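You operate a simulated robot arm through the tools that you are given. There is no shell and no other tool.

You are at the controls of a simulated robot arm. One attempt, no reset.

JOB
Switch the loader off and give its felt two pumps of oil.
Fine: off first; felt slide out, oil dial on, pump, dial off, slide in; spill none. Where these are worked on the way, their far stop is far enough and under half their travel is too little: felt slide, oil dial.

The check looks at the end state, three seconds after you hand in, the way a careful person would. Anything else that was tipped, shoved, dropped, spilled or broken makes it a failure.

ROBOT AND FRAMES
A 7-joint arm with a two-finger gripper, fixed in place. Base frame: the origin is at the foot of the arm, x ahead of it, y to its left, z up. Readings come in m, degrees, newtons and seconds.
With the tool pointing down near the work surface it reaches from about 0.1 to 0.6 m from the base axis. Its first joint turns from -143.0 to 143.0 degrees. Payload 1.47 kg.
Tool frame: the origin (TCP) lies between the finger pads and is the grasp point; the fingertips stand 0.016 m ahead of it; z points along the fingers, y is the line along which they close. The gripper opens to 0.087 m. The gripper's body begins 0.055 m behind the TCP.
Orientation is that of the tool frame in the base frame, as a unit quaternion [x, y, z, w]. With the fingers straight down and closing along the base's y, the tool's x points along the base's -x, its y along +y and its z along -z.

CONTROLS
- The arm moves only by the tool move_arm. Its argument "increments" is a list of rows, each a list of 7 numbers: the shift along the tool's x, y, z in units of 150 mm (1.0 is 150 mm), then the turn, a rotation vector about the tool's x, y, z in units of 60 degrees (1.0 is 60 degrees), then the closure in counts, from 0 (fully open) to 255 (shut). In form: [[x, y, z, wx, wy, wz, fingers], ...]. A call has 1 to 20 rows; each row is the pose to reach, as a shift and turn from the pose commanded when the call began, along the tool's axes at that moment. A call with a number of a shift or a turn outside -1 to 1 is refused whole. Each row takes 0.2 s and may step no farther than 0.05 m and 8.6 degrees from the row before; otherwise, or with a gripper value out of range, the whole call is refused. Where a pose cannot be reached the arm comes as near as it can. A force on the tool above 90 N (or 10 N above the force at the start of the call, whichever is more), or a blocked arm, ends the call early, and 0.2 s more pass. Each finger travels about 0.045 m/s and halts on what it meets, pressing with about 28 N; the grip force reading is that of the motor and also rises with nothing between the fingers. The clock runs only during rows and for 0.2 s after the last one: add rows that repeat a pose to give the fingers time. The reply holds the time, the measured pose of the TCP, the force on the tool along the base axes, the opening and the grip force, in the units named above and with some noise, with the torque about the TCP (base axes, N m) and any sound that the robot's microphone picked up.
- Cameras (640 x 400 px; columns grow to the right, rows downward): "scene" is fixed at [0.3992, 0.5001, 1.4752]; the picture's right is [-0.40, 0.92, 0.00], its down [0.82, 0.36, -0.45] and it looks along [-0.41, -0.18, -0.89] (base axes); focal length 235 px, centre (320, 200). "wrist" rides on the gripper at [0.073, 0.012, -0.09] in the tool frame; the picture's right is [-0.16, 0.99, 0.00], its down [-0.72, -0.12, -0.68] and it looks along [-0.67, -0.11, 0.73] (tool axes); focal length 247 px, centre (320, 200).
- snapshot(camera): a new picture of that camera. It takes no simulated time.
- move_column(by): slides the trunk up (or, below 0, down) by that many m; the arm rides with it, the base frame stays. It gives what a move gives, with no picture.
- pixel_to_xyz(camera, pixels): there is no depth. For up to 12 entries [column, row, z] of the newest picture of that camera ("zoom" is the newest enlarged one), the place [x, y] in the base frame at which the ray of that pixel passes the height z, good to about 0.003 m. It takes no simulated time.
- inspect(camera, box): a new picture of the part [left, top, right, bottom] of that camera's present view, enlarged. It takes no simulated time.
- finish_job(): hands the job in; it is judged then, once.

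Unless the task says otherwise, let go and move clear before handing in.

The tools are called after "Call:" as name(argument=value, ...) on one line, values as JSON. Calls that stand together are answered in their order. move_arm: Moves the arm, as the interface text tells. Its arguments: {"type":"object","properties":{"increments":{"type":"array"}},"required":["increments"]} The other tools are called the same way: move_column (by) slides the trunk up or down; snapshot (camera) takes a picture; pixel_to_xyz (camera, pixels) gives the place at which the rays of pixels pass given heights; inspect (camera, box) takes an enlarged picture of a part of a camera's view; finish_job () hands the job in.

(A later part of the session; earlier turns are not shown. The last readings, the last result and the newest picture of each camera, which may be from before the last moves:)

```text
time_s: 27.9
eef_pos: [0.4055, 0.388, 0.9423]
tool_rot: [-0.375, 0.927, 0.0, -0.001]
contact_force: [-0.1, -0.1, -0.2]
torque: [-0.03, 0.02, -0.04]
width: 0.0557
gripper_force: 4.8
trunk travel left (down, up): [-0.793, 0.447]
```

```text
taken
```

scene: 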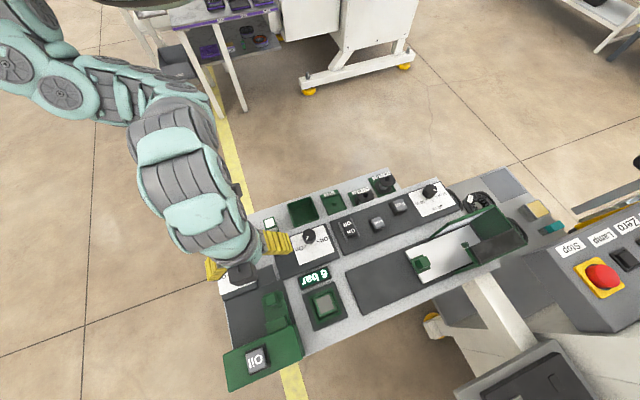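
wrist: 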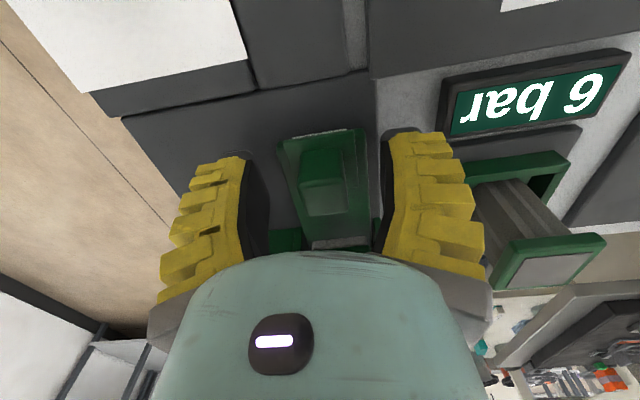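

The knob sits between the pads at (325,185) and there is no contact force. I'll close the fingers on it.

Call:
move_arm(increments=[[0, 0, 0, 0, 0, 0, 150], [0, 0, 0, 0, 0, 0, 190], [0, 0, 0, 0, 0, 0, 230], [0, 0, 0, 0, 0, 0, 230], [0, 0, 0, 0, 0, 0, 230]])

Call:
snapshot(camera="wrist")

```text
time_s: 29.1
eef_pos: [0.4054, 0.3885, 0.9428]
tool_rot: [-0.376, 0.927, 0.001, 0.0]
contact_force: [-6.1, -2.8, 12.9]
torque: [-0.14, 0.17, 0.19]
width: 0.0179
gripper_force: 30.4
trunk travel left (down, up): [-0.793, 0.447]
```

```text
taken
```

wrist: 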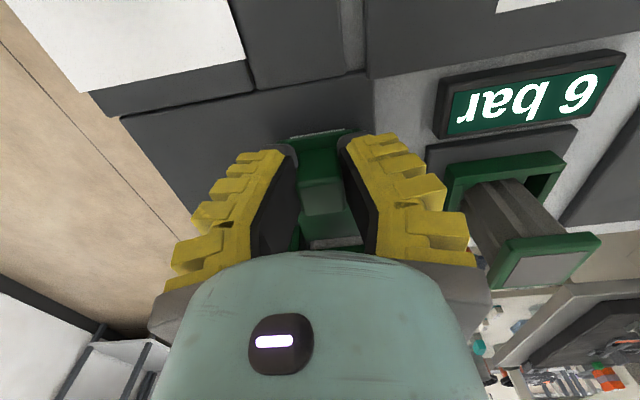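

The knob is gripped at 18 mm width. Now I'll pull it toward the robot (tool +x) in 5 mm steps and watch the force.

Call:
move_arm(increments=[[0.033, 0, 0, 0, 0, 0, 230], [0.067, 0, 0, 0, 0, 0, 230], [0.1, 0, 0, 0, 0, 0, 230], [0.133, 0, 0, 0, 0, 0, 230], [0.167, 0, 0, 0, 0, 0, 230], [0.167, 0, 0, 0, 0, 0, 230]])

Call:
snapshot(camera="wrist")

Call:
inspect(camera="scene", box=[220, 250, 320, 370])

```text
time_s: 30.4
eef_pos: [0.3884, 0.3716, 0.9441]
tool_rot: [-0.375, 0.927, 0.001, 0.002]
contact_force: [0.1, 0.7, 10.1]
torque: [0.1, -0.09, 0.16]
width: 0.0145
gripper_force: 29.6
trunk travel left (down, up): [-0.793, 0.447]
```

```text
taken
```

wrist: 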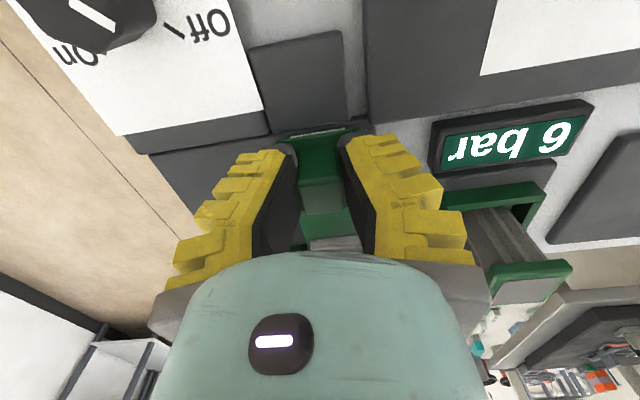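

```text
3.33 times, centred on (270, 310) of scene
```

zoom: 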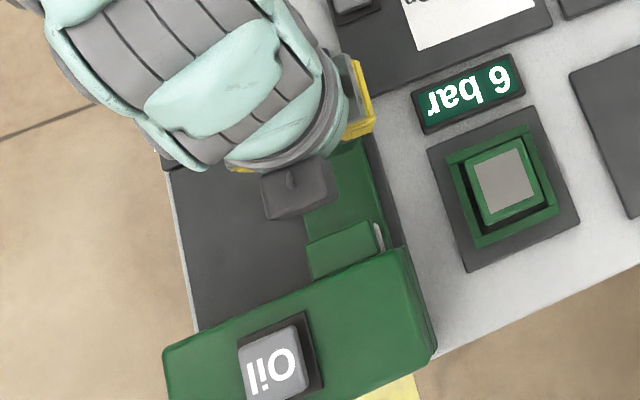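

The slide follows the gripper (its near edge stays at (318,133)), and a white felt edge has appeared beside the spout at scene zoom (380,237). I'll keep pulling in small steps toward the stop.

Call:
move_arm(increments=[[0.033, 0, 0, 0, 0, 0, 240], [0.067, 0, 0, 0, 0, 0, 240], [0.1, 0, 0, 0, 0, 0, 240], [0.133, 0, 0, 0, 0, 0, 240], [0.133, 0, 0, 0, 0, 0, 240]])

Call:
snapshot(camera="wrist")

Call:
inspect(camera="scene", box=[220, 250, 320, 370])

```text
time_s: 31.6
eef_pos: [0.375, 0.3576, 0.9431]
tool_rot: [-0.376, 0.927, 0.0, 0.001]
contact_force: [-1.1, 2.5, 13.3]
torque: [0.27, -0.31, 0.18]
width: 0.015
gripper_force: 29.9
trunk travel left (down, up): [-0.793, 0.447]
```

```text
taken
```

wrist: 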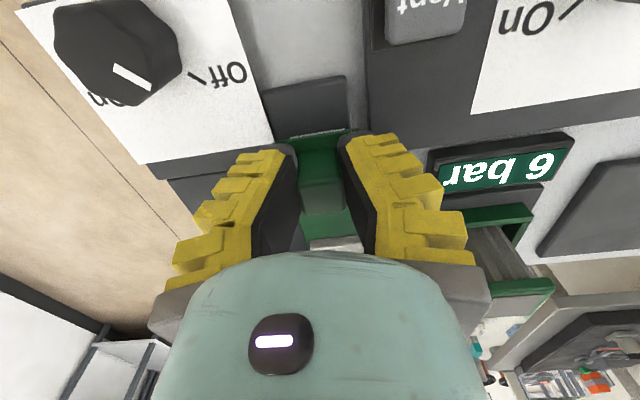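

```text
3.33 times, centred on (270, 310) of scene
```

zoom: 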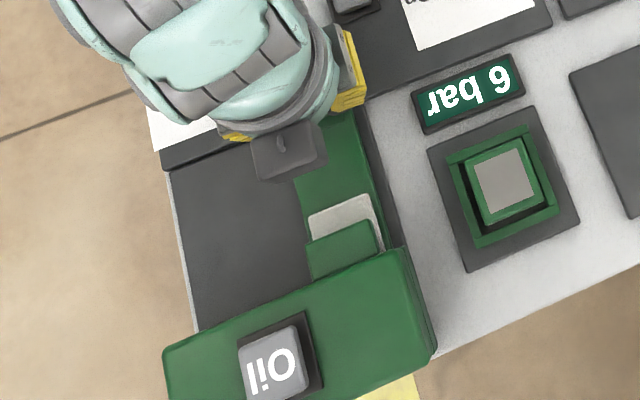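

The felt is clearly emerging at scene zoom (350,215) and the pull force stays low. I'll continue in small steps to find the stop.

Call:
move_arm(increments=[[0.027, 0, 0, 0, 0, 0, 240], [0.053, 0, 0, 0, 0, 0, 240], [0.08, 0, 0, 0, 0, 0, 240], [0.08, 0, 0, 0, 0, 0, 240]])

Call:
snapshot(camera="wrist")

Call:
inspect(camera="scene", box=[220, 250, 320, 370])

```text
time_s: 32.6
eef_pos: [0.3667, 0.3499, 0.9436]
tool_rot: [-0.376, 0.927, 0.0, 0.001]
contact_force: [-0.3, 2.9, 10.8]
torque: [0.16, -0.11, 0.14]
width: 0.015
gripper_force: 30.0
trunk travel left (down, up): [-0.793, 0.447]
```

```text
taken
```

wrist: 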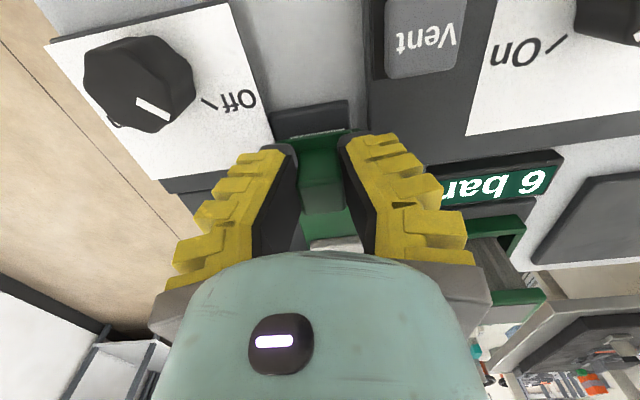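

```text
3.33 times, centred on (270, 310) of scene
```

zoom: 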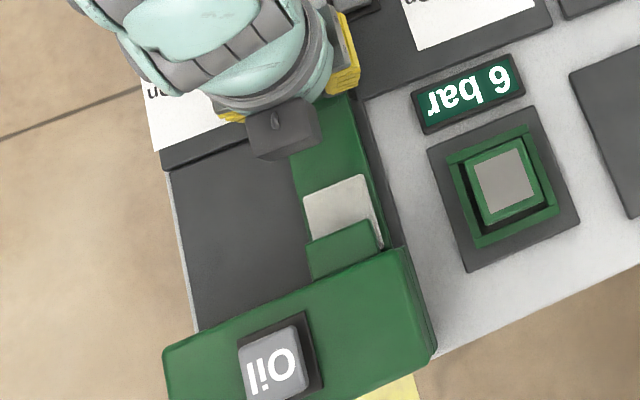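

It is still sliding freely, about 55 mm in total. I'll continue carefully another 16 mm and watch for the stop.

Call:
move_arm(increments=[[0.027, 0, 0, 0, 0, 0, 240], [0.053, 0, 0, 0, 0, 0, 240], [0.08, 0, 0, 0, 0, 0, 240], [0.107, 0, 0, 0, 0, 0, 240], [0.107, 0, 0, 0, 0, 0, 240]])

Call:
snapshot(camera="wrist")

Call:
inspect(camera="scene", box=[220, 250, 320, 370])

```text
time_s: 33.9
eef_pos: [0.3568, 0.3392, 0.9463]
tool_rot: [-0.374, 0.927, 0.0, 0.003]
contact_force: [15.0, 16.9, -2.2]
torque: [0.18, -0.22, 0.02]
width: 0.0108
gripper_force: 30.0
trunk travel left (down, up): [-0.793, 0.447]
```

```text
taken
```

wrist: 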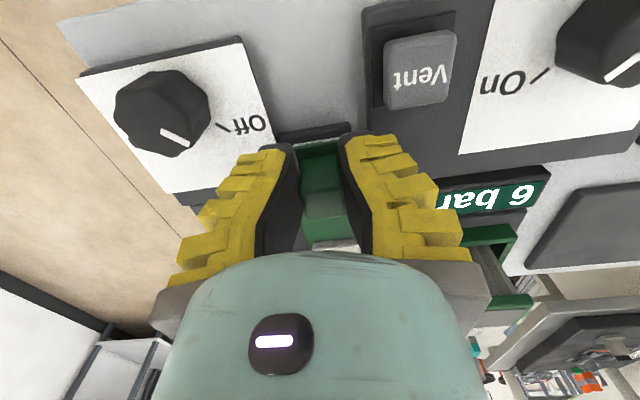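

```text
3.33 times, centred on (270, 310) of scene
```

zoom: 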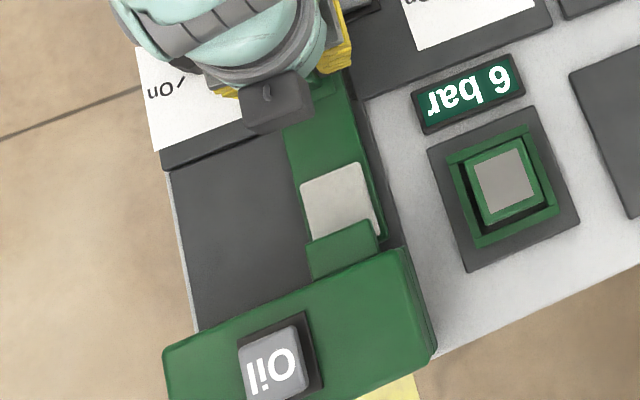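

The slide met its stop: a steady 22 N pulls back and the fingers slipped a few millimetres on the knob, with the felt fully out in the scene zoom at (340,200). I'll open the fingers a little and lift straight up.

Call:
move_arm(increments=[[0.107, 0, 0, 0, 0, 0, 200], [0.1, 0, 0, 0, 0, 0, 150], [0.1, 0, 0, 0, 0, 0, 140], [0.1, 0, 0, 0, 0, 0, 140], [0.1, 0, -0.1, 0, 0, 0, 140], [0.1, 0, -0.3, 0, 0, 0, 140], [0.1, 0, -0.5, 0, 0, 0, 140], [0.1, 0, -0.5, 0, 0, 0, 140]])

Call:
snapshot(camera="wrist")

Call:
inspect(camera="scene", box=[220, 250, 320, 370])

```text
time_s: 35.6
eef_pos: [0.3445, 0.3259, 1.0198]
tool_rot: [-0.374, 0.927, 0.0, 0.0]
contact_force: [-0.6, -0.5, 1.0]
torque: [-0.04, 0.0, 0.02]
width: 0.0449
gripper_force: 4.4
trunk travel left (down, up): [-0.793, 0.447]
```

```text
taken
```

wrist: 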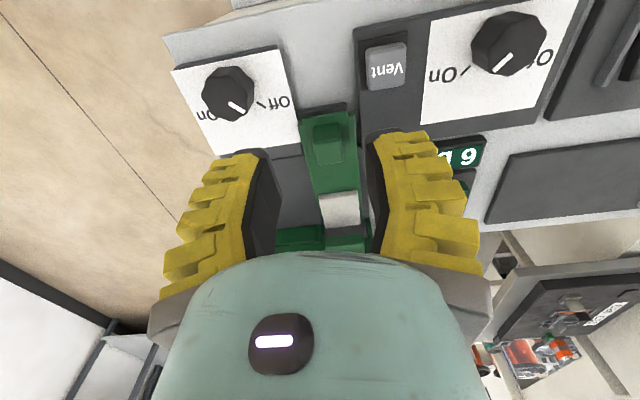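

```text
3.33 times, centred on (270, 310) of scene
```

zoom: 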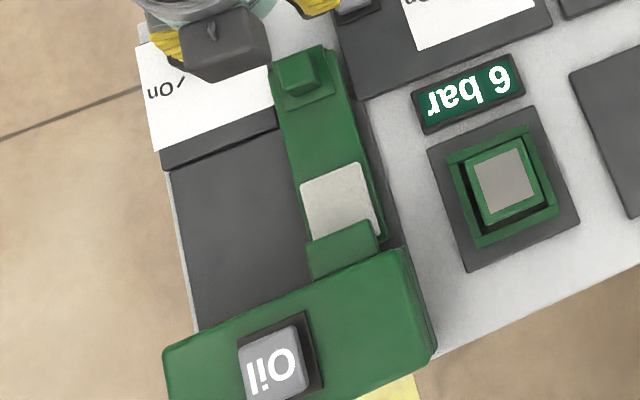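

The slide is fully out with its white felt showing (scene zoom (340,200)). Now the oil dial: I'll zoom in on it to get its centre, height and mark angles.

Call:
inspect(camera="wrist", box=[165, 40, 325, 160])

```text
3.33 times, centred on (245, 100) of wrist
```

zoom: 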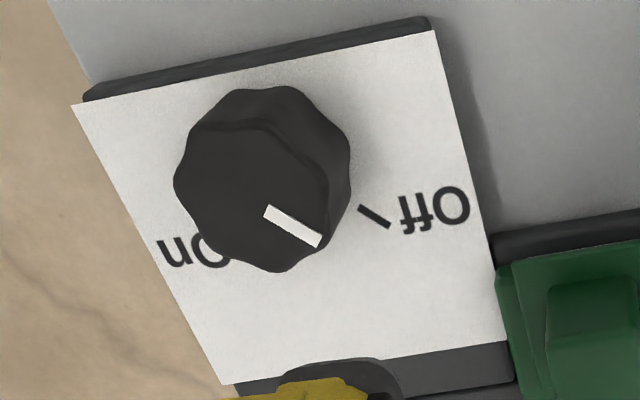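

Call:
pixel_to_xyz(camera="zoom", pixels=[[250, 195, 0.92], [250, 195, 0.925], [250, 195, 0.93], [265, 212, 0.927], [318, 243, 0.927], [360, 207, 0.9], [388, 227, 0.9], [72, 103, 0.9], [437, 30, 0.9], [497, 342, 0.9], [222, 384, 0.9], [195, 250, 0.9]])

Call:
pixel_to_xyz(camera="scene", pixels=[[232.1, 264.5, 0.92], [232.1, 264.5, 0.925], [232.1, 264.5, 0.93]])

```text
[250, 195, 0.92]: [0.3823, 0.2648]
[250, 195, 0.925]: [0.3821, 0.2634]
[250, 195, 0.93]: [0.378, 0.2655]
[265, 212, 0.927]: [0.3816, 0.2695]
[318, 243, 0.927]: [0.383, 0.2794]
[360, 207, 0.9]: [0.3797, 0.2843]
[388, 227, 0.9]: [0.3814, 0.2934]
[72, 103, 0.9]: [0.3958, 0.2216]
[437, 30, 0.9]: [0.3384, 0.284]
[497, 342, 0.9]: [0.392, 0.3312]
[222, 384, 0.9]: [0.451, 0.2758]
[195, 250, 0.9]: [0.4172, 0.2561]
```

```text
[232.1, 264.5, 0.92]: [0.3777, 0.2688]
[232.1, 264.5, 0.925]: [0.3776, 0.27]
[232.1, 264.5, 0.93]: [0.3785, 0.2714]
```

The knob is about 36 mm across, centred near (0.379, 0.267), with its top at z≈0.927. Off points at about 88° and On at about −3°, so it needs roughly 90° clockwise. I'll hover over it and pre-rotate 30° the other way for turning range.

Call:
move_arm(increments=[[0.03, -0.11, 0, 0, 0, -0.125, 115], [0.05, -0.22, 0, 0, 0, -0.25, 115], [0.08, -0.33, 0, 0, 0, -0.375, 115], [0.106, -0.442, 0.0, 0, 0, -0.5, 115], [0.106, -0.442, 0.15, 0, 0, -0.5, 115], [0.106, -0.442, 0.3, 0, 0, -0.5, 115], [0.106, -0.442, 0.3, 0, 0, -0.5, 115]])

Call:
snapshot(camera="wrist")

Call:
snapshot(camera="scene")

```text
time_s: 37.2
eef_pos: [0.3786, 0.2677, 0.9728]
tool_rot: [-0.602, 0.798, 0.0, 0.0]
contact_force: [0.4, 0.8, -0.4]
torque: [-0.01, -0.01, 0.07]
width: 0.0534
gripper_force: 3.8
trunk travel left (down, up): [-0.793, 0.447]
```

```text
taken
```

wrist: 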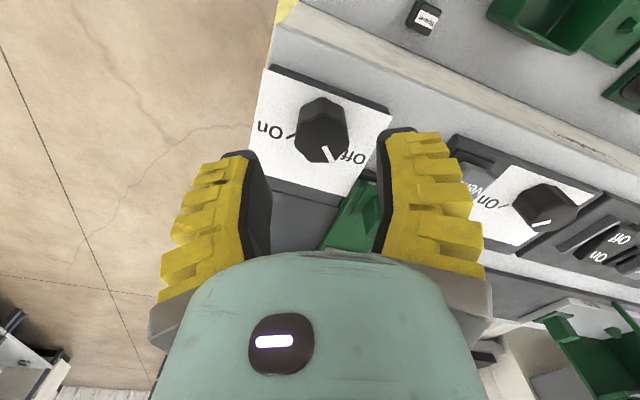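

```text
taken
```

scene: 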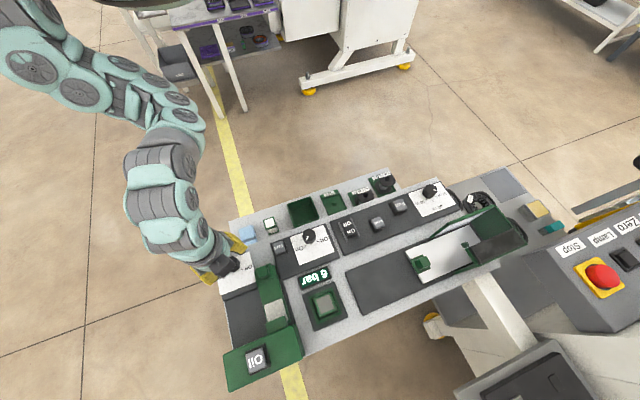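

The arm reached the pre-rotated pose without a limit. The tool axis should pass through wrist pixel (320,137) at the knob's top height, so I'll zoom in to check centring.

Call:
inspect(camera="wrist", box=[250, 80, 400, 190])

```text
3.64 times, centred on (325, 135) of wrist
```

zoom: 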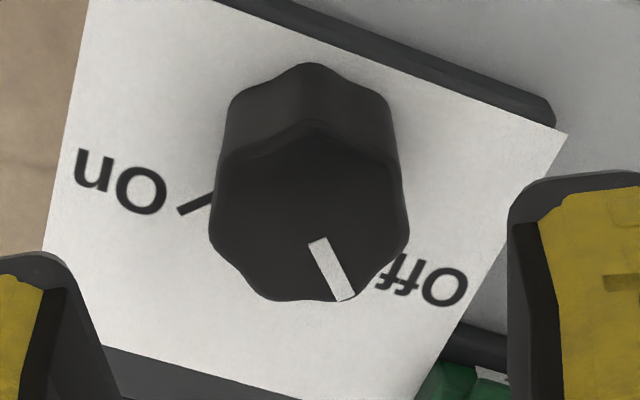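

The knob's top centre is at about (322,138), within 2 mm of the tool axis. I'll nudge that correction in, lower until the tips are about 6 mm above the card, and then close on the knob.

Call:
move_arm(increments=[[-0.004, 0.008, 0.08, 0, 0, 0, 115], [-0.004, 0.008, 0.16, 0, 0, 0, 115], [-0.004, 0.008, 0.24, 0, 0, 0, 115], [-0.004, 0.008, 0.335, 0, 0, 0, 115], [-0.004, 0.008, 0.335, 0, 0, 0, 150], [-0.004, 0.008, 0.335, 0, 0, 0, 190], [-0.004, 0.008, 0.335, 0, 0, 0, 190], [-0.004, 0.008, 0.335, 0, 0, 0, 190]])

Call:
snapshot(camera="wrist")

```text
time_s: 39.0
eef_pos: [0.3786, 0.2702, 0.9243]
tool_rot: [-0.601, 0.799, 0.0, -0.001]
contact_force: [-18.8, -22.5, 72.1]
torque: [-0.14, 0.85, -0.4]
width: 0.04
gripper_force: 30.3
trunk travel left (down, up): [-0.793, 0.447]
```

```text
taken
```

wrist: 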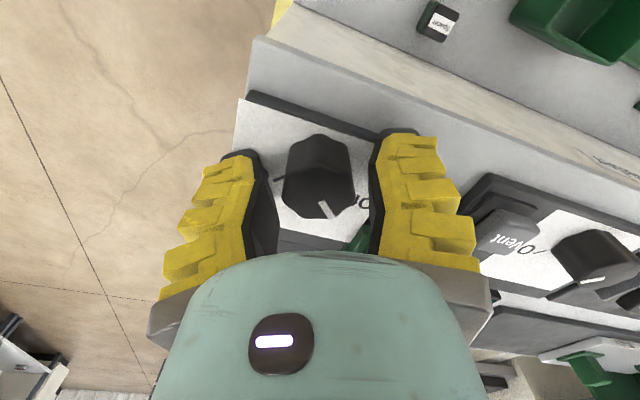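

The fingers closed to 40 mm around the knob, but the tips are pressing on the card with 72 N. I'll raise about 5 mm to relieve that before turning.

Call:
move_arm(increments=[[0, 0, -0.015, 0, 0, 0, 170], [0, 0, -0.035, 0, 0, 0, 150], [0, 0, -0.035, 0, 0, 0, 150]])

Call:
inspect(camera="wrist", box=[220, 100, 420, 260])

```text
time_s: 39.9
eef_pos: [0.3769, 0.2686, 0.9257]
tool_rot: [-0.602, 0.798, -0.002, 0.0]
contact_force: [-0.4, 0.3, -0.3]
torque: [0.01, 0.03, -0.02]
width: 0.0414
gripper_force: 4.5
trunk travel left (down, up): [-0.793, 0.447]
```

```text
2.50 times, centred on (320, 180) of wrist
```

zoom: 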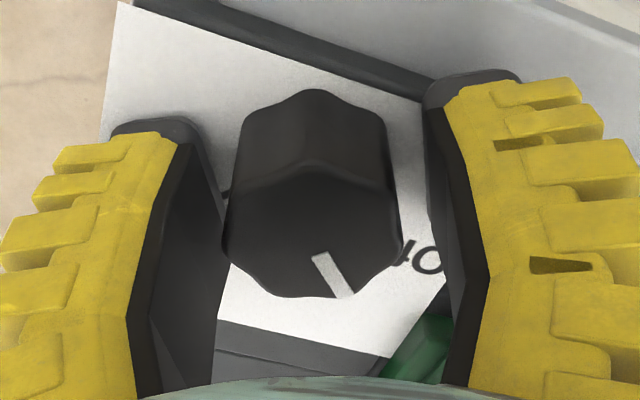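

The contact is gone (force ≈0 at z=0.926) and the knob is centred between the pads. I'll close on it again at this height.

Call:
move_arm(increments=[[0, 0, 0, 0, 0, 0, 170], [0, 0, 0, 0, 0, 0, 190], [0, 0, 0, 0, 0, 0, 200], [0, 0, 0, 0, 0, 0, 200]])

```text
time_s: 40.9
eef_pos: [0.3781, 0.269, 0.9276]
tool_rot: [-0.601, 0.799, -0.001, 0.0]
contact_force: [1.9, -3.8, 6.3]
torque: [-0.49, 0.13, -0.02]
width: 0.0265
gripper_force: 30.5
trunk travel left (down, up): [-0.793, 0.447]
```

The grip holds at 26.5 mm with only about 6 N of vertical force. I'll take a quick look before turning.

Call:
inspect(camera="wrist", box=[220, 100, 420, 260])

Call:
inspect(camera="scene", box=[190, 220, 310, 320])

```text
2.50 times, centred on (320, 180) of wrist
```

zoom: 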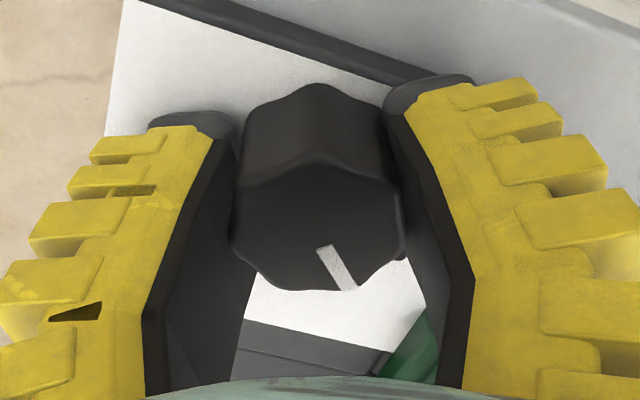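

```text
4.00 times, centred on (250, 270) of scene
```

zoom: 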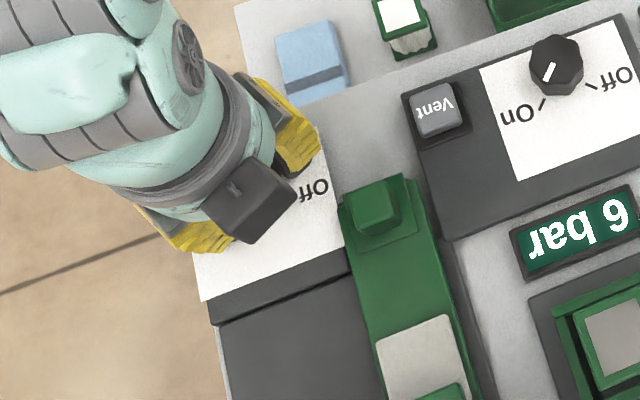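

The pads hold the knob on both sides. Now I'll turn it clockwise (positive about tool z) by 48° in small steps.

Call:
move_arm(increments=[[0, 0, 0, 0, 0, 0.1, 205], [0, 0, 0, 0, 0, 0.2, 205], [0, 0, 0, 0, 0, 0.3, 205], [0, 0, 0, 0, 0, 0.4, 205], [0, 0, 0, 0, 0, 0.5, 205], [0, 0, 0, 0, 0, 0.6, 205], [0, 0, 0, 0, 0, 0.7, 205], [0, 0, 0, 0, 0, 0.8, 205], [0, 0, 0, 0, 0, 0.8, 205]])

Call:
inspect(camera="wrist", box=[220, 100, 420, 260])

```text
time_s: 42.9
eef_pos: [0.3781, 0.2676, 0.9282]
tool_rot: [-0.224, 0.974, -0.001, 0.001]
contact_force: [6.4, -6.0, -1.0]
torque: [0.18, -0.26, 0.02]
width: 0.0225
gripper_force: 30.3
trunk travel left (down, up): [-0.793, 0.447]
```

```text
2.50 times, centred on (320, 180) of wrist
```

zoom: 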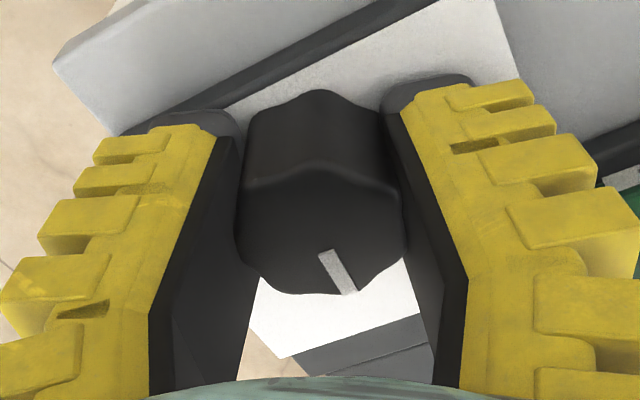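

The pointer kept its place relative to the fingers, so the knob is turning with the grip (48° so far). I'll continue toward the far stop.

Call:
move_arm(increments=[[0, 0, 0, 0, 0, 0.1, 205], [0, 0, 0, 0, 0, 0.2, 205], [0, 0, 0, 0, 0, 0.3, 205], [0, 0, 0, 0, 0, 0.4, 205], [0, 0, 0, 0, 0, 0.5, 205], [0, 0, 0, 0, 0, 0.6, 205], [0, 0, 0, 0, 0, 0.68, 205], [0, 0, 0, 0, 0, 0.68, 205]])

Call:
inspect(camera="wrist", box=[220, 100, 420, 260])

Call:
snapshot(camera="scene")

```text
time_s: 44.6
eef_pos: [0.3775, 0.2682, 0.9284]
tool_rot: [0.13, 0.992, -0.001, 0.0]
contact_force: [2.2, -12.1, 15.2]
torque: [-0.02, -0.01, -0.01]
width: 0.0225
gripper_force: 30.0
trunk travel left (down, up): [-0.793, 0.447]
```

```text
2.50 times, centred on (320, 180) of wrist
```

zoom: 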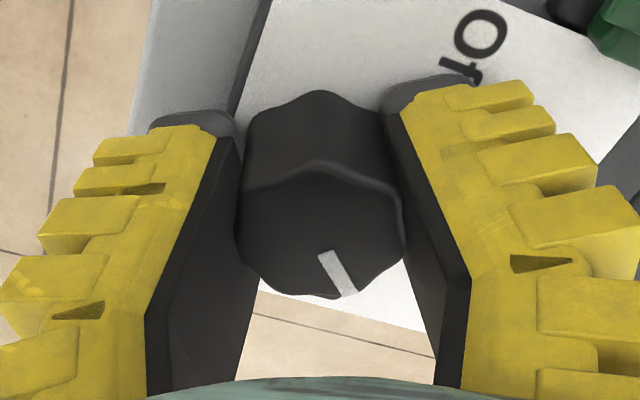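

```text
taken
```

scene: 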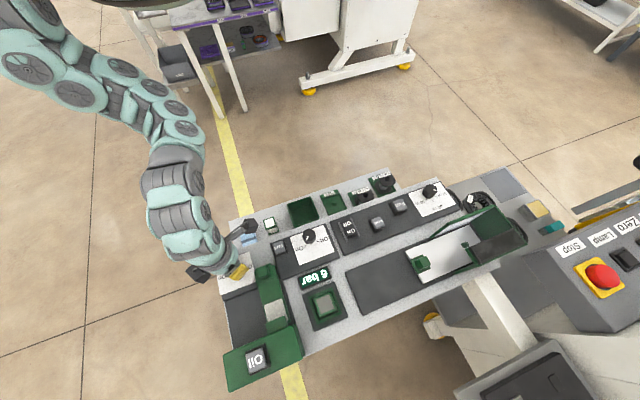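

The knob has turned about 89° with the grip and shows no stop torque yet. I'll try 8° more to make sure it reaches the On end.

Call:
move_arm(increments=[[0, 0, 0, 0, 0, 0.05, 205], [0, 0, 0, 0, 0, 0.1, 205], [0, 0, 0, 0, 0, 0.13, 205], [0, 0, 0, 0, 0, 0.13, 205]])

Call:
inspect(camera="wrist", box=[220, 100, 420, 260])

```text
time_s: 45.6
eef_pos: [0.3782, 0.2668, 0.9269]
tool_rot: [0.197, 0.98, -0.001, 0.001]
contact_force: [5.1, -9.8, 8.5]
torque: [-0.12, 0.08, 0.28]
width: 0.0225
gripper_force: 29.7
trunk travel left (down, up): [-0.793, 0.447]
```

```text
2.50 times, centred on (320, 180) of wrist
```

zoom: 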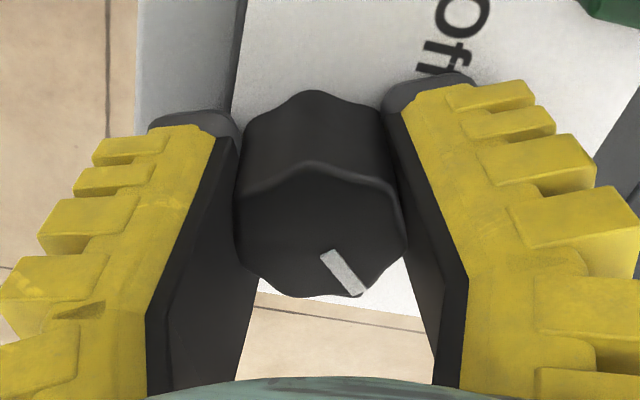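

The pointer lagged behind the fingers this time and there is 0.28 N·m of torque, so the dial is at its On stop. I'll release it and lift off.

Call:
move_arm(increments=[[0, 0, 0, 0, 0, 0.1, 170], [0, 0, 0, 0, 0, 0.1, 140], [0, 0, 0, 0, 0, 0.1, 140], [0, 0, -0.1, 0, 0, 0.1, 140], [0, 0, -0.3, 0, 0, 0.1, 140], [0, 0, -0.5, 0, 0, 0.1, 140], [0, 0, -0.5, 0, 0, 0.1, 140]])

Call:
inspect(camera="wrist", box=[200, 60, 440, 240])

Call:
inspect(camera="scene", box=[190, 220, 330, 370])

```text
time_s: 47.2
eef_pos: [0.3746, 0.2689, 1.0022]
tool_rot: [0.246, 0.969, 0.0, 0.0]
contact_force: [-0.3, 0.0, 0.5]
torque: [-0.04, 0.01, -0.01]
width: 0.0452
gripper_force: 3.8
trunk travel left (down, up): [-0.793, 0.447]
```

```text
2.22 times, centred on (320, 150) of wrist
```

zoom: 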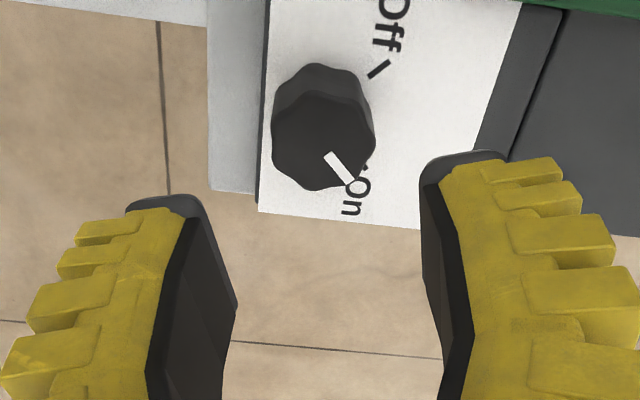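

```text
2.67 times, centred on (260, 295) of scene
```

zoom: 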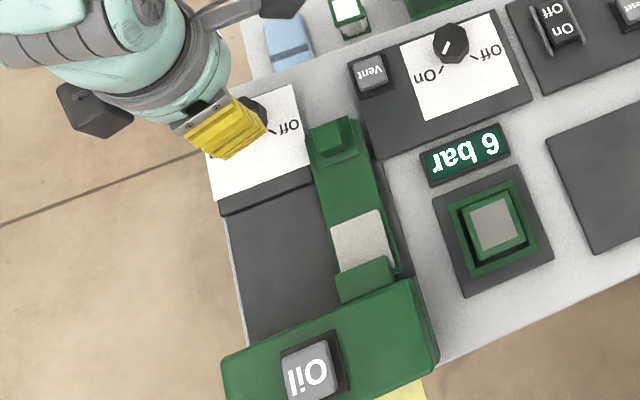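

The dial's pointer now sits at "On" (wrist zoom (340,170)). Next I'll lift higher and rotate the wrist back toward 44°, ready to go to the Oil button.

Call:
move_arm(increments=[[0, 0, -0.1, 0, 0, -0.125, 140], [0, 0, -0.2, 0, 0, -0.25, 140], [0, 0, -0.3, 0, 0, -0.375, 140], [0, 0, -0.4, 0, 0, -0.5, 140], [0, 0, -0.5, 0, 0, -0.625, 140], [0, 0, -0.6, 0, 0, -0.75, 140], [0, 0, -0.6, 0, 0, -0.875, 140], [0, 0, -0.6, 0, 0, -1.0, 140], [0, 0, -0.6, 0, 0, -1.0, 140]])

```text
time_s: 49.2
eef_pos: [0.3754, 0.2645, 1.078]
tool_rot: [-0.272, 0.962, 0.001, 0.003]
contact_force: [-0.7, 0.0, 0.0]
torque: [0.02, 0.02, -0.02]
width: 0.045
gripper_force: 4.2
out of reach, approached as far as the arm can: row 6, 7, 8, 9
trunk travel left (down, up): [-0.793, 0.447]
```

The arm hit a height limit at z=1.078, which is still well clear. I'll move toward the Oil block, finish the rotation to 44°, and open the fingers to see the button.

Call:
move_arm(increments=[[-0.13, 0.07, 0.02, 0, 0, -0.07, 60], [-0.26, 0.14, 0.04, 0, 0, -0.14, 0], [-0.39, 0.21, 0.053, 0, 0, -0.207, 0], [-0.517, 0.273, 0.053, 0, 0, -0.207, 0], [-0.517, 0.273, 0.053, 0, 0, -0.207, 0]])

Call:
snapshot(camera="wrist")

Call:
snapshot(camera="scene")

```text
time_s: 50.5
eef_pos: [0.4207, 0.3405, 1.0677]
tool_rot: [-0.373, 0.928, 0.0, 0.0]
contact_force: [-0.3, 0.2, 0.2]
torque: [0.01, -0.03, -0.01]
width: 0.087
gripper_force: 0.1
trunk travel left (down, up): [-0.793, 0.447]
```

```text
taken
```

wrist: 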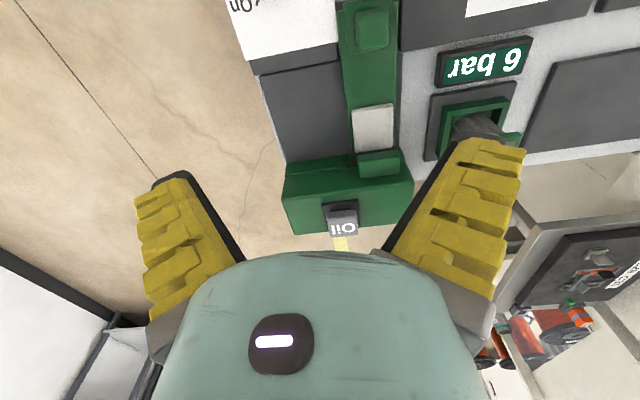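

```text
taken
```

scene: 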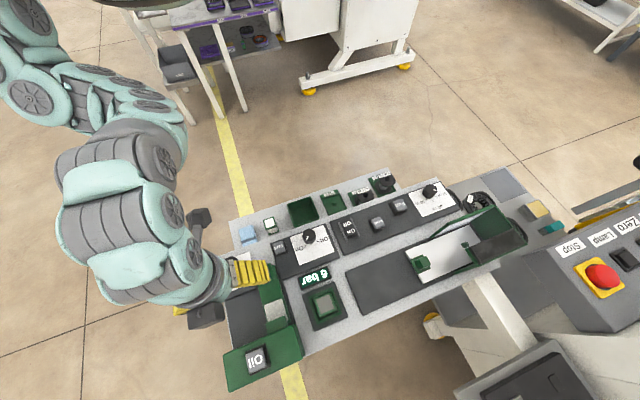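

The Oil button shows at wrist pixel (342,222). I'll zoom in from both cameras and triangulate its top.

Call:
inspect(camera="wrist", box=[270, 140, 430, 260])

Call:
pixel_to_xyz(camera="zoom", pixels=[[410, 285, 0.94], [410, 285, 0.96], [410, 285, 0.98], [410, 285, 1.0]])

Call:
inspect(camera="scene", box=[215, 315, 315, 395])

```text
3.33 times, centred on (350, 200) of wrist
```

zoom: 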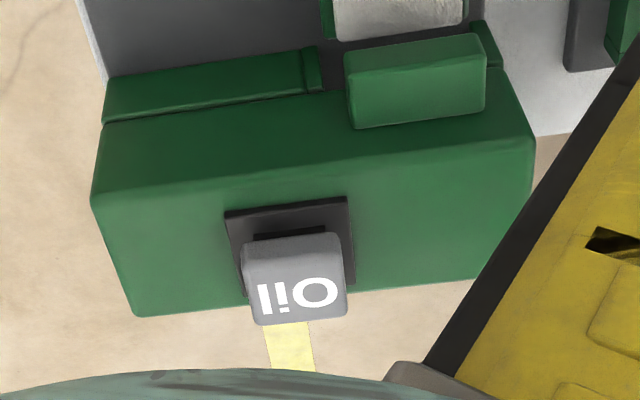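

```text
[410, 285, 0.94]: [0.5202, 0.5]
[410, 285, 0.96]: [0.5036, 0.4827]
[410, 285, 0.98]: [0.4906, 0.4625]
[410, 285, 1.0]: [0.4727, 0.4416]
```

```text
5.00 times, centred on (265, 355) of scene
```

zoom: 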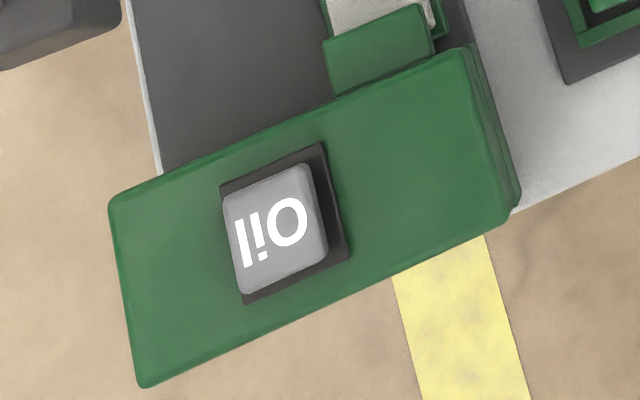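

Call:
pixel_to_xyz(camera="wrist", pixels=[[343.1, 228.5, 0.97], [343.1, 228.5, 0.98], [343.1, 228.5, 0.99], [343.1, 228.5, 1.0]])

Call:
pixel_to_xyz(camera="scene", pixels=[[256, 361, 0.97], [256, 361, 0.98], [256, 361, 0.99], [256, 361, 1.0], [223, 356, 0.97], [229, 392, 0.97], [305, 354, 0.97], [296, 326, 0.97]])

```text
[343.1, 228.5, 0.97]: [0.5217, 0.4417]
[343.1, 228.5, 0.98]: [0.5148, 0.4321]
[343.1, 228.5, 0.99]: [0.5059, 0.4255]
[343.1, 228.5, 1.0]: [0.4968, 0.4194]
```

```text
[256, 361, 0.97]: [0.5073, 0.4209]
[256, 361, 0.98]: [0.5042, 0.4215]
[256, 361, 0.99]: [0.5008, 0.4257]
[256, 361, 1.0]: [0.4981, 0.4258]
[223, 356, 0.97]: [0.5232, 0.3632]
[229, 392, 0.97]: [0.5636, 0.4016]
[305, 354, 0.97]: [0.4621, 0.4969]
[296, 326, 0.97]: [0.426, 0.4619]
```

The two cameras agree that the button's top is at about (0.500, 0.424, 0.994). I'll close the fingers and move above it at z≈1.045.

Call:
move_arm(increments=[[-0.15, 0.007, 0.0, 0, 0, 0, 100], [-0.3, 0.014, 0.0, 0, 0, 0, 200], [-0.45, 0.02, 0.05, 0, 0, 0, 255], [-0.6, 0.027, 0.1, 0, 0, 0, 255], [-0.769, 0.034, 0.15, 0, 0, 0, 255], [-0.769, 0.034, 0.15, 0, 0, 0, 255], [-0.769, 0.034, 0.15, 0, 0, 0, 255]])

Call:
snapshot(camera="wrist")

Call:
inspect(camera="scene", box=[200, 280, 340, 400])

```text
time_s: 52.0
eef_pos: [0.499, 0.4222, 1.0504]
tool_rot: [-0.373, 0.928, 0.0, 0.0]
contact_force: [-0.1, 0.1, 0.9]
torque: [-0.02, -0.01, 0.01]
width: 0.0001
gripper_force: 28.2
trunk travel left (down, up): [-0.793, 0.447]
```

```text
taken
```

wrist: 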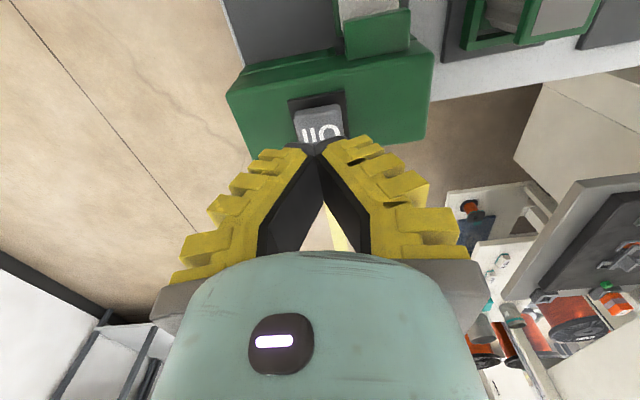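

```text
3.33 times, centred on (270, 340) of scene
```

zoom: 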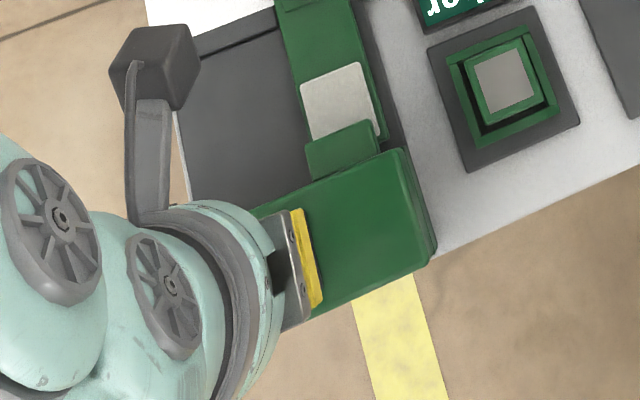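

The arm reached above the button (0.499, 0.422, 1.050). The tool axis meets the button's top plane at wrist pixel (320,128), so I'll zoom in to check alignment.

Call:
inspect(camera="wrist", box=[260, 70, 380, 170])

```text
4.00 times, centred on (320, 120) of wrist
```

zoom: 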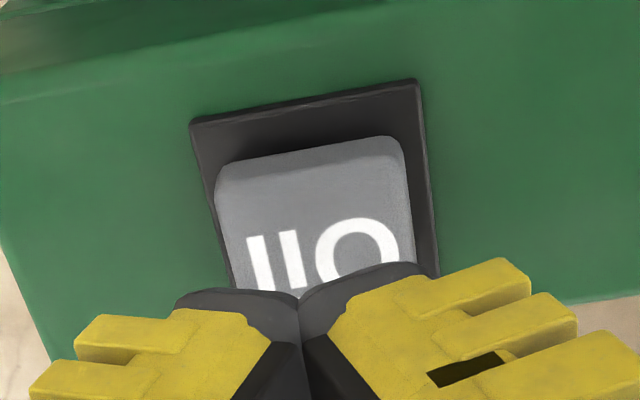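

The label centre is about 4 mm farther out than the tool axis, so I'll shift 4 mm outward and come down to just above the button.

Call:
move_arm(increments=[[-0.027, 0.0, 0.06, 0, 0, 0, 255], [-0.027, 0.0, 0.12, 0, 0, 0, 255], [-0.027, 0.0, 0.18, 0, 0, 0, 255], [-0.027, 0.0, 0.18, 0, 0, 0, 255]])

Call:
inspect(camera="wrist", box=[260, 70, 380, 170])

```text
time_s: 53.0
eef_pos: [0.4959, 0.4174, 1.0274]
tool_rot: [-0.373, 0.928, 0.0, 0.0]
contact_force: [-0.7, -0.6, 1.1]
torque: [0.06, 0.02, -0.02]
width: 0.0
gripper_force: 27.9
out of reach, approached as far as the arm can: row 1, 2, 3, 4
trunk travel left (down, up): [-0.793, 0.447]
```

```text
4.00 times, centred on (320, 120) of wrist
```

zoom: 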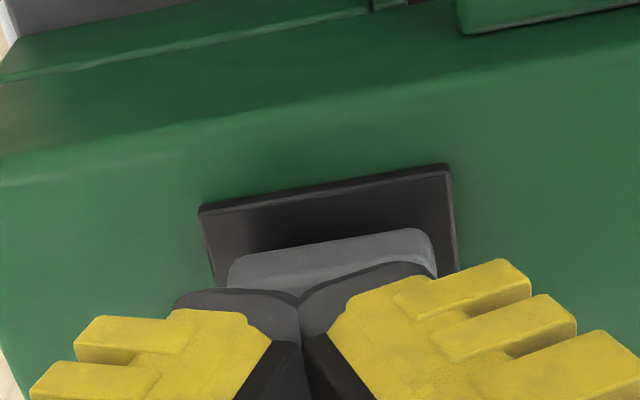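

The arm ran out of reach while going lower this far out. I'll lift 0.10 m and drop the trunk 0.09 m for more outward reach at this height.

Call:
move_arm(increments=[[0, 0, -0.15, 0, 0, 0, 255], [0, 0, -0.3, 0, 0, 0, 255], [0, 0, -0.5, 0, 0, 0, 255], [0, 0, -0.667, 0, 0, 0, 255], [0, 0, -0.667, 0, 0, 0, 255]])

Call:
move_column(by=-0.08)

```text
time_s: 54.2
eef_pos: [0.4992, 0.4178, 1.1263]
tool_rot: [-0.373, 0.928, 0.0, -0.001]
contact_force: [0.2, -0.6, 0.4]
torque: [0.01, 0.01, -0.04]
width: 0.0
gripper_force: 27.7
trunk travel left (down, up): [-0.793, 0.447]
```

```text
time_s: 55.4
eef_pos: [0.5001, 0.4195, 1.0453]
tool_rot: [-0.373, 0.928, 0.0, 0.0]
contact_force: [-0.4, 0.3, 0.6]
torque: [0.0, 0.01, -0.04]
width: 0.0002
gripper_force: 28.5
trunk travel left (down, up): [-0.713, 0.527]
```

Now at (0.500, 0.420, 1.045) with reach to spare. I'll centre over the button and lower to z≈1.02, just above contact.

Call:
move_arm(increments=[[-0.035, 0.017, 0.05, 0, 0, 0, 255], [-0.035, 0.017, 0.1, 0, 0, 0, 255], [-0.035, 0.017, 0.15, 0, 0, 0, 255], [-0.035, 0.017, 0.15, 0, 0, 0, 255]])

Call:
inspect(camera="wrist", box=[260, 70, 380, 170])

```text
time_s: 56.4
eef_pos: [0.5007, 0.4251, 1.0239]
tool_rot: [-0.373, 0.928, 0.0, 0.0]
contact_force: [0.1, -0.7, 0.4]
torque: [-0.01, 0.02, -0.02]
width: 0.0001
gripper_force: 28.3
trunk travel left (down, up): [-0.713, 0.527]
```

```text
4.00 times, centred on (320, 120) of wrist
```

zoom: 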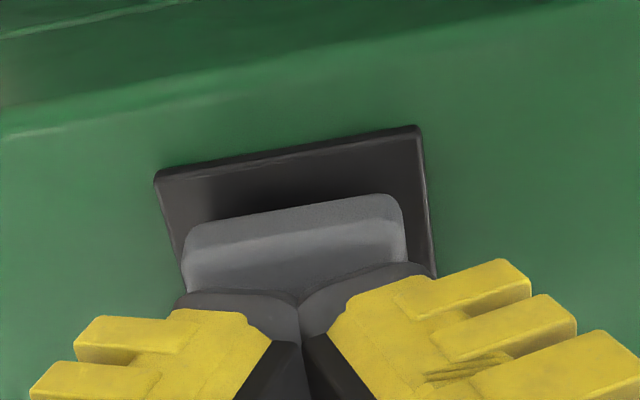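

The fingertips are centred over the button with no contact. I'll lower in small steps and watch for contact force and any sound.

Call:
move_arm(increments=[[0, 0, 0.025, 0, 0, 0, 255], [0, 0, 0.05, 0, 0, 0, 255], [0, 0, 0.075, 0, 0, 0, 255], [0, 0, 0.095, 0, 0, 0, 255]])

```text
time_s: 57.4
eef_pos: [0.5025, 0.4252, 1.0088]
tool_rot: [-0.373, 0.928, 0.001, 0.0]
contact_force: [0.3, -0.2, 1.0]
torque: [-0.02, -0.02, 0.01]
width: 0.006
gripper_force: 28.6
trunk travel left (down, up): [-0.713, 0.527]
```

The gripper opening now reads 6 mm, yet the force is only about 1 N. I'll look at what is happening at the tips before going on.

Call:
inspect(camera="wrist", box=[240, 70, 400, 190])

Call:
inspect(camera="scene", box=[200, 280, 340, 400])

```text
3.33 times, centred on (320, 130) of wrist
```

zoom: 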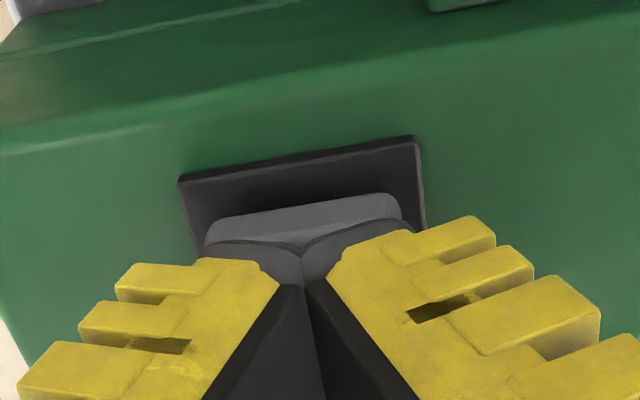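

```text
3.33 times, centred on (270, 340) of scene
```

zoom: 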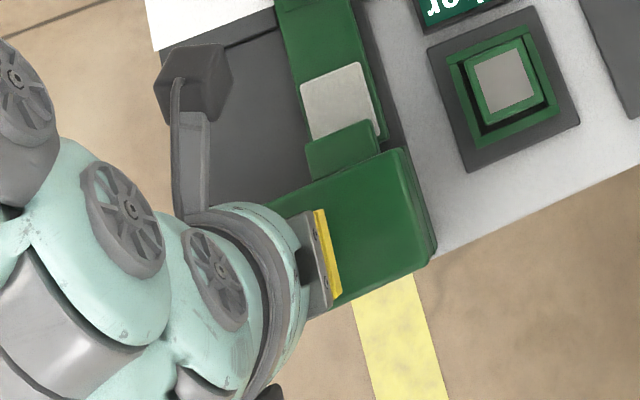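

The tips still look closed and are just touching the button, so the reading is probably finger flex. I'll continue the press by a few millimetres.

Call:
move_arm(increments=[[0, 0, 0.01, 0, 0, 0, 255], [0, 0, 0.02, 0, 0, 0, 255], [0, 0, 0.02, 0, 0, 0, 255]])

```text
time_s: 58.2
eef_pos: [0.5024, 0.4236, 1.0056]
tool_rot: [-0.373, 0.928, 0.0, 0.001]
contact_force: [0.1, -0.3, 2.0]
torque: [-0.01, -0.04, -0.01]
width: 0.006
gripper_force: 27.8
trunk travel left (down, up): [-0.713, 0.527]
```

Only 2 N at z=1.006, so I'll press further, 2 mm per step.

Call:
move_arm(increments=[[0, 0, 0.013, 0, 0, 0, 255], [0, 0, 0.026, 0, 0, 0, 255], [0, 0, 0.026, 0, 0, 0, 255]])

Call:
inspect(camera="wrist", box=[240, 70, 400, 190])

```text
time_s: 59.0
eef_pos: [0.5018, 0.4253, 1.0022]
tool_rot: [-0.374, 0.928, 0.0, -0.001]
contact_force: [-2.0, -0.7, 4.5]
torque: [-0.06, 0.03, 0.01]
width: 0.0059
gripper_force: 27.9
trunk travel left (down, up): [-0.713, 0.527]
heard: click
```

```text
3.33 times, centred on (320, 130) of wrist
```

zoom: 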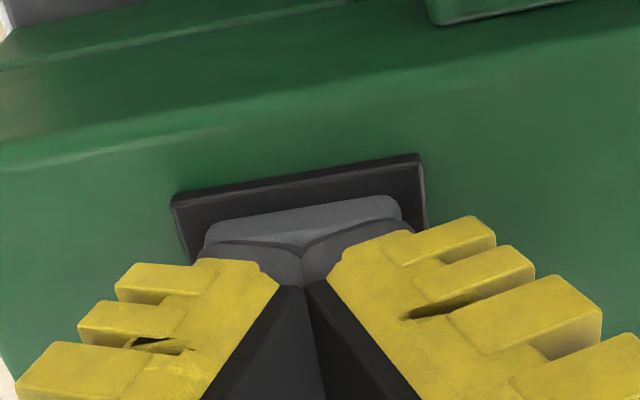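

I heard a click at z=1.002, so that is pump one. I'll raise 20 mm to release the button fully and check that the felt took the oil.

Call:
move_arm(increments=[[0, 0, -0.03, 0, 0, 0, 255], [0, 0, -0.08, 0, 0, 0, 255], [0, 0, -0.133, 0, 0, 0, 255], [0, 0, -0.133, 0, 0, 0, 255]])

Call:
inspect(camera="wrist", box=[240, 70, 400, 190])

Call:
inspect(camera="scene", box=[200, 280, 340, 400])

```text
time_s: 60.0
eef_pos: [0.502, 0.4231, 1.0215]
tool_rot: [-0.372, 0.928, 0.0, 0.0]
contact_force: [0.1, 0.6, 1.3]
torque: [0.03, 0.0, -0.02]
width: 0.0001
gripper_force: 28.4
trunk travel left (down, up): [-0.713, 0.527]
```

```text
3.33 times, centred on (320, 130) of wrist
```

zoom: 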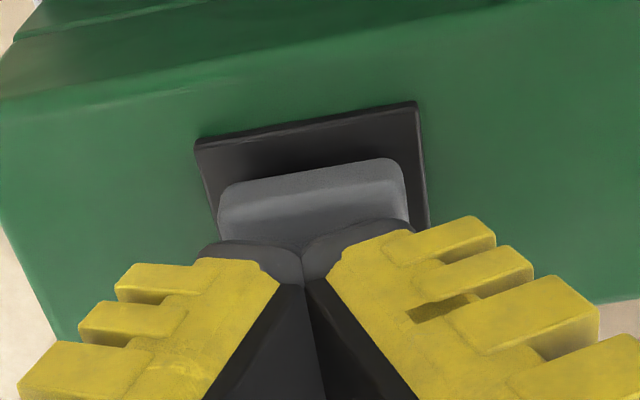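

```text
3.33 times, centred on (270, 340) of scene
```

zoom: 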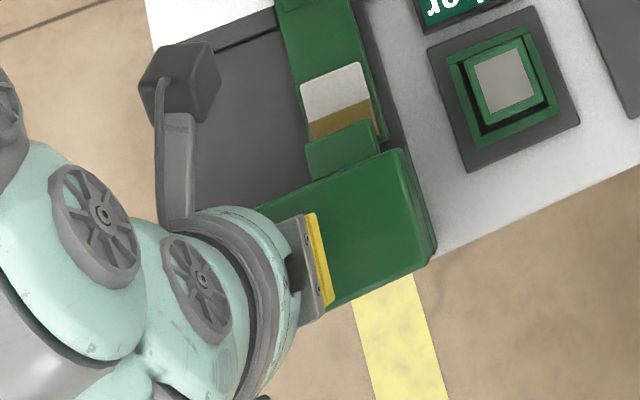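

The felt's edge is now brown with oil at scene zoom (345,120), so one pump landed. I'll press a second time to the same depth.

Call:
move_arm(increments=[[0, 0, 0.04, 0, 0, 0, 255], [0, 0, 0.08, 0, 0, 0, 255], [0, 0, 0.107, 0, 0, 0, 255], [0, 0, 0.12, 0, 0, 0, 255], [0, 0, 0.133, 0, 0, 0, 255], [0, 0, 0.133, 0, 0, 0, 255]])

```text
time_s: 61.4
eef_pos: [0.5029, 0.4253, 1.0022]
tool_rot: [-0.373, 0.928, -0.001, 0.0]
contact_force: [0.4, -1.8, 5.6]
torque: [-0.02, -0.04, 0.0]
width: 0.0061
gripper_force: 28.4
trunk travel left (down, up): [-0.713, 0.527]
heard: click
```

A second click was heard, so that is two pumps. I'll raise clear of the button and check the felt again.

Call:
move_arm(increments=[[0, 0, -0.05, 0, 0, 0, 255], [0, 0, -0.15, 0, 0, 0, 255], [0, 0, -0.3, 0, 0, 0, 255], [0, 0, -0.4, 0, 0, 0, 255], [0, 0, -0.4, 0, 0, 0, 255]])

Call:
inspect(camera="scene", box=[200, 280, 340, 400])

Call:
snapshot(camera="wrist")

```text
time_s: 62.6
eef_pos: [0.5003, 0.4257, 1.063]
tool_rot: [-0.372, 0.928, 0.0, 0.0]
contact_force: [-0.4, -0.6, 0.1]
torque: [-0.01, 0.0, 0.01]
width: 0.0
gripper_force: 28.0
trunk travel left (down, up): [-0.713, 0.527]
```

```text
3.33 times, centred on (270, 340) of scene
```

zoom: 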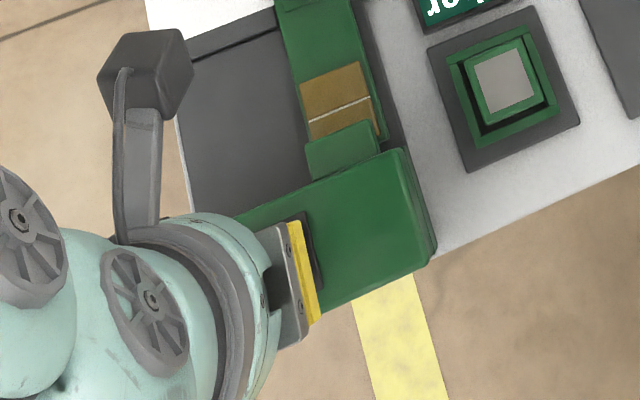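

```text
taken
```

wrist: 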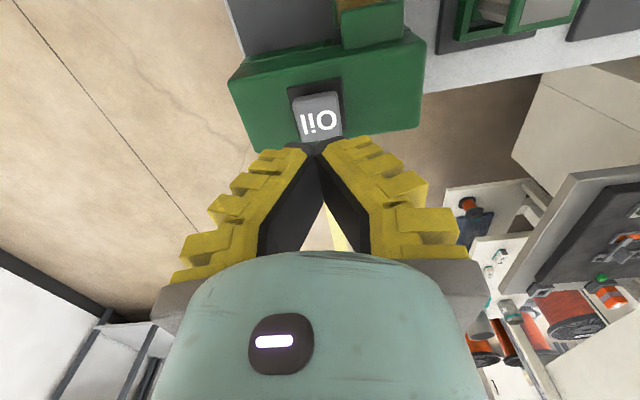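

Both oil patches show on the felt at scene zoom (340,100), with nothing spilled. Now I'll go back to turn the oil dial off, first restoring the trunk height used earlier.

Call:
move_column(by=0.08)

Call:
move_arm(increments=[[0.15, -0.01, 0.15, 0, 0, 0, 255], [0.3, -0.02, 0.3, 0, 0, 0, 200], [0.45, -0.03, 0.45, 0, 0, 0, 140], [0.6, -0.04, 0.487, 0, 0, 0, 115], [0.776, -0.043, 0.487, 0, 0, 0, 115], [0.776, -0.043, 0.487, 0, 0, 0, 115]])

```text
time_s: 63.8
eef_pos: [0.5016, 0.4252, 1.1415]
tool_rot: [-0.373, 0.928, -0.001, -0.001]
contact_force: [0.5, 0.7, 0.8]
torque: [-0.01, 0.02, 0.0]
width: 0.0
gripper_force: 28.0
trunk travel left (down, up): [-0.793, 0.447]
```

```text
time_s: 65.2
eef_pos: [0.4219, 0.3412, 1.0708]
tool_rot: [-0.373, 0.928, 0.0, 0.0]
contact_force: [-0.8, -0.7, -0.4]
torque: [0.0, 0.01, 0.02]
width: 0.0534
gripper_force: 4.1
trunk travel left (down, up): [-0.793, 0.447]
```

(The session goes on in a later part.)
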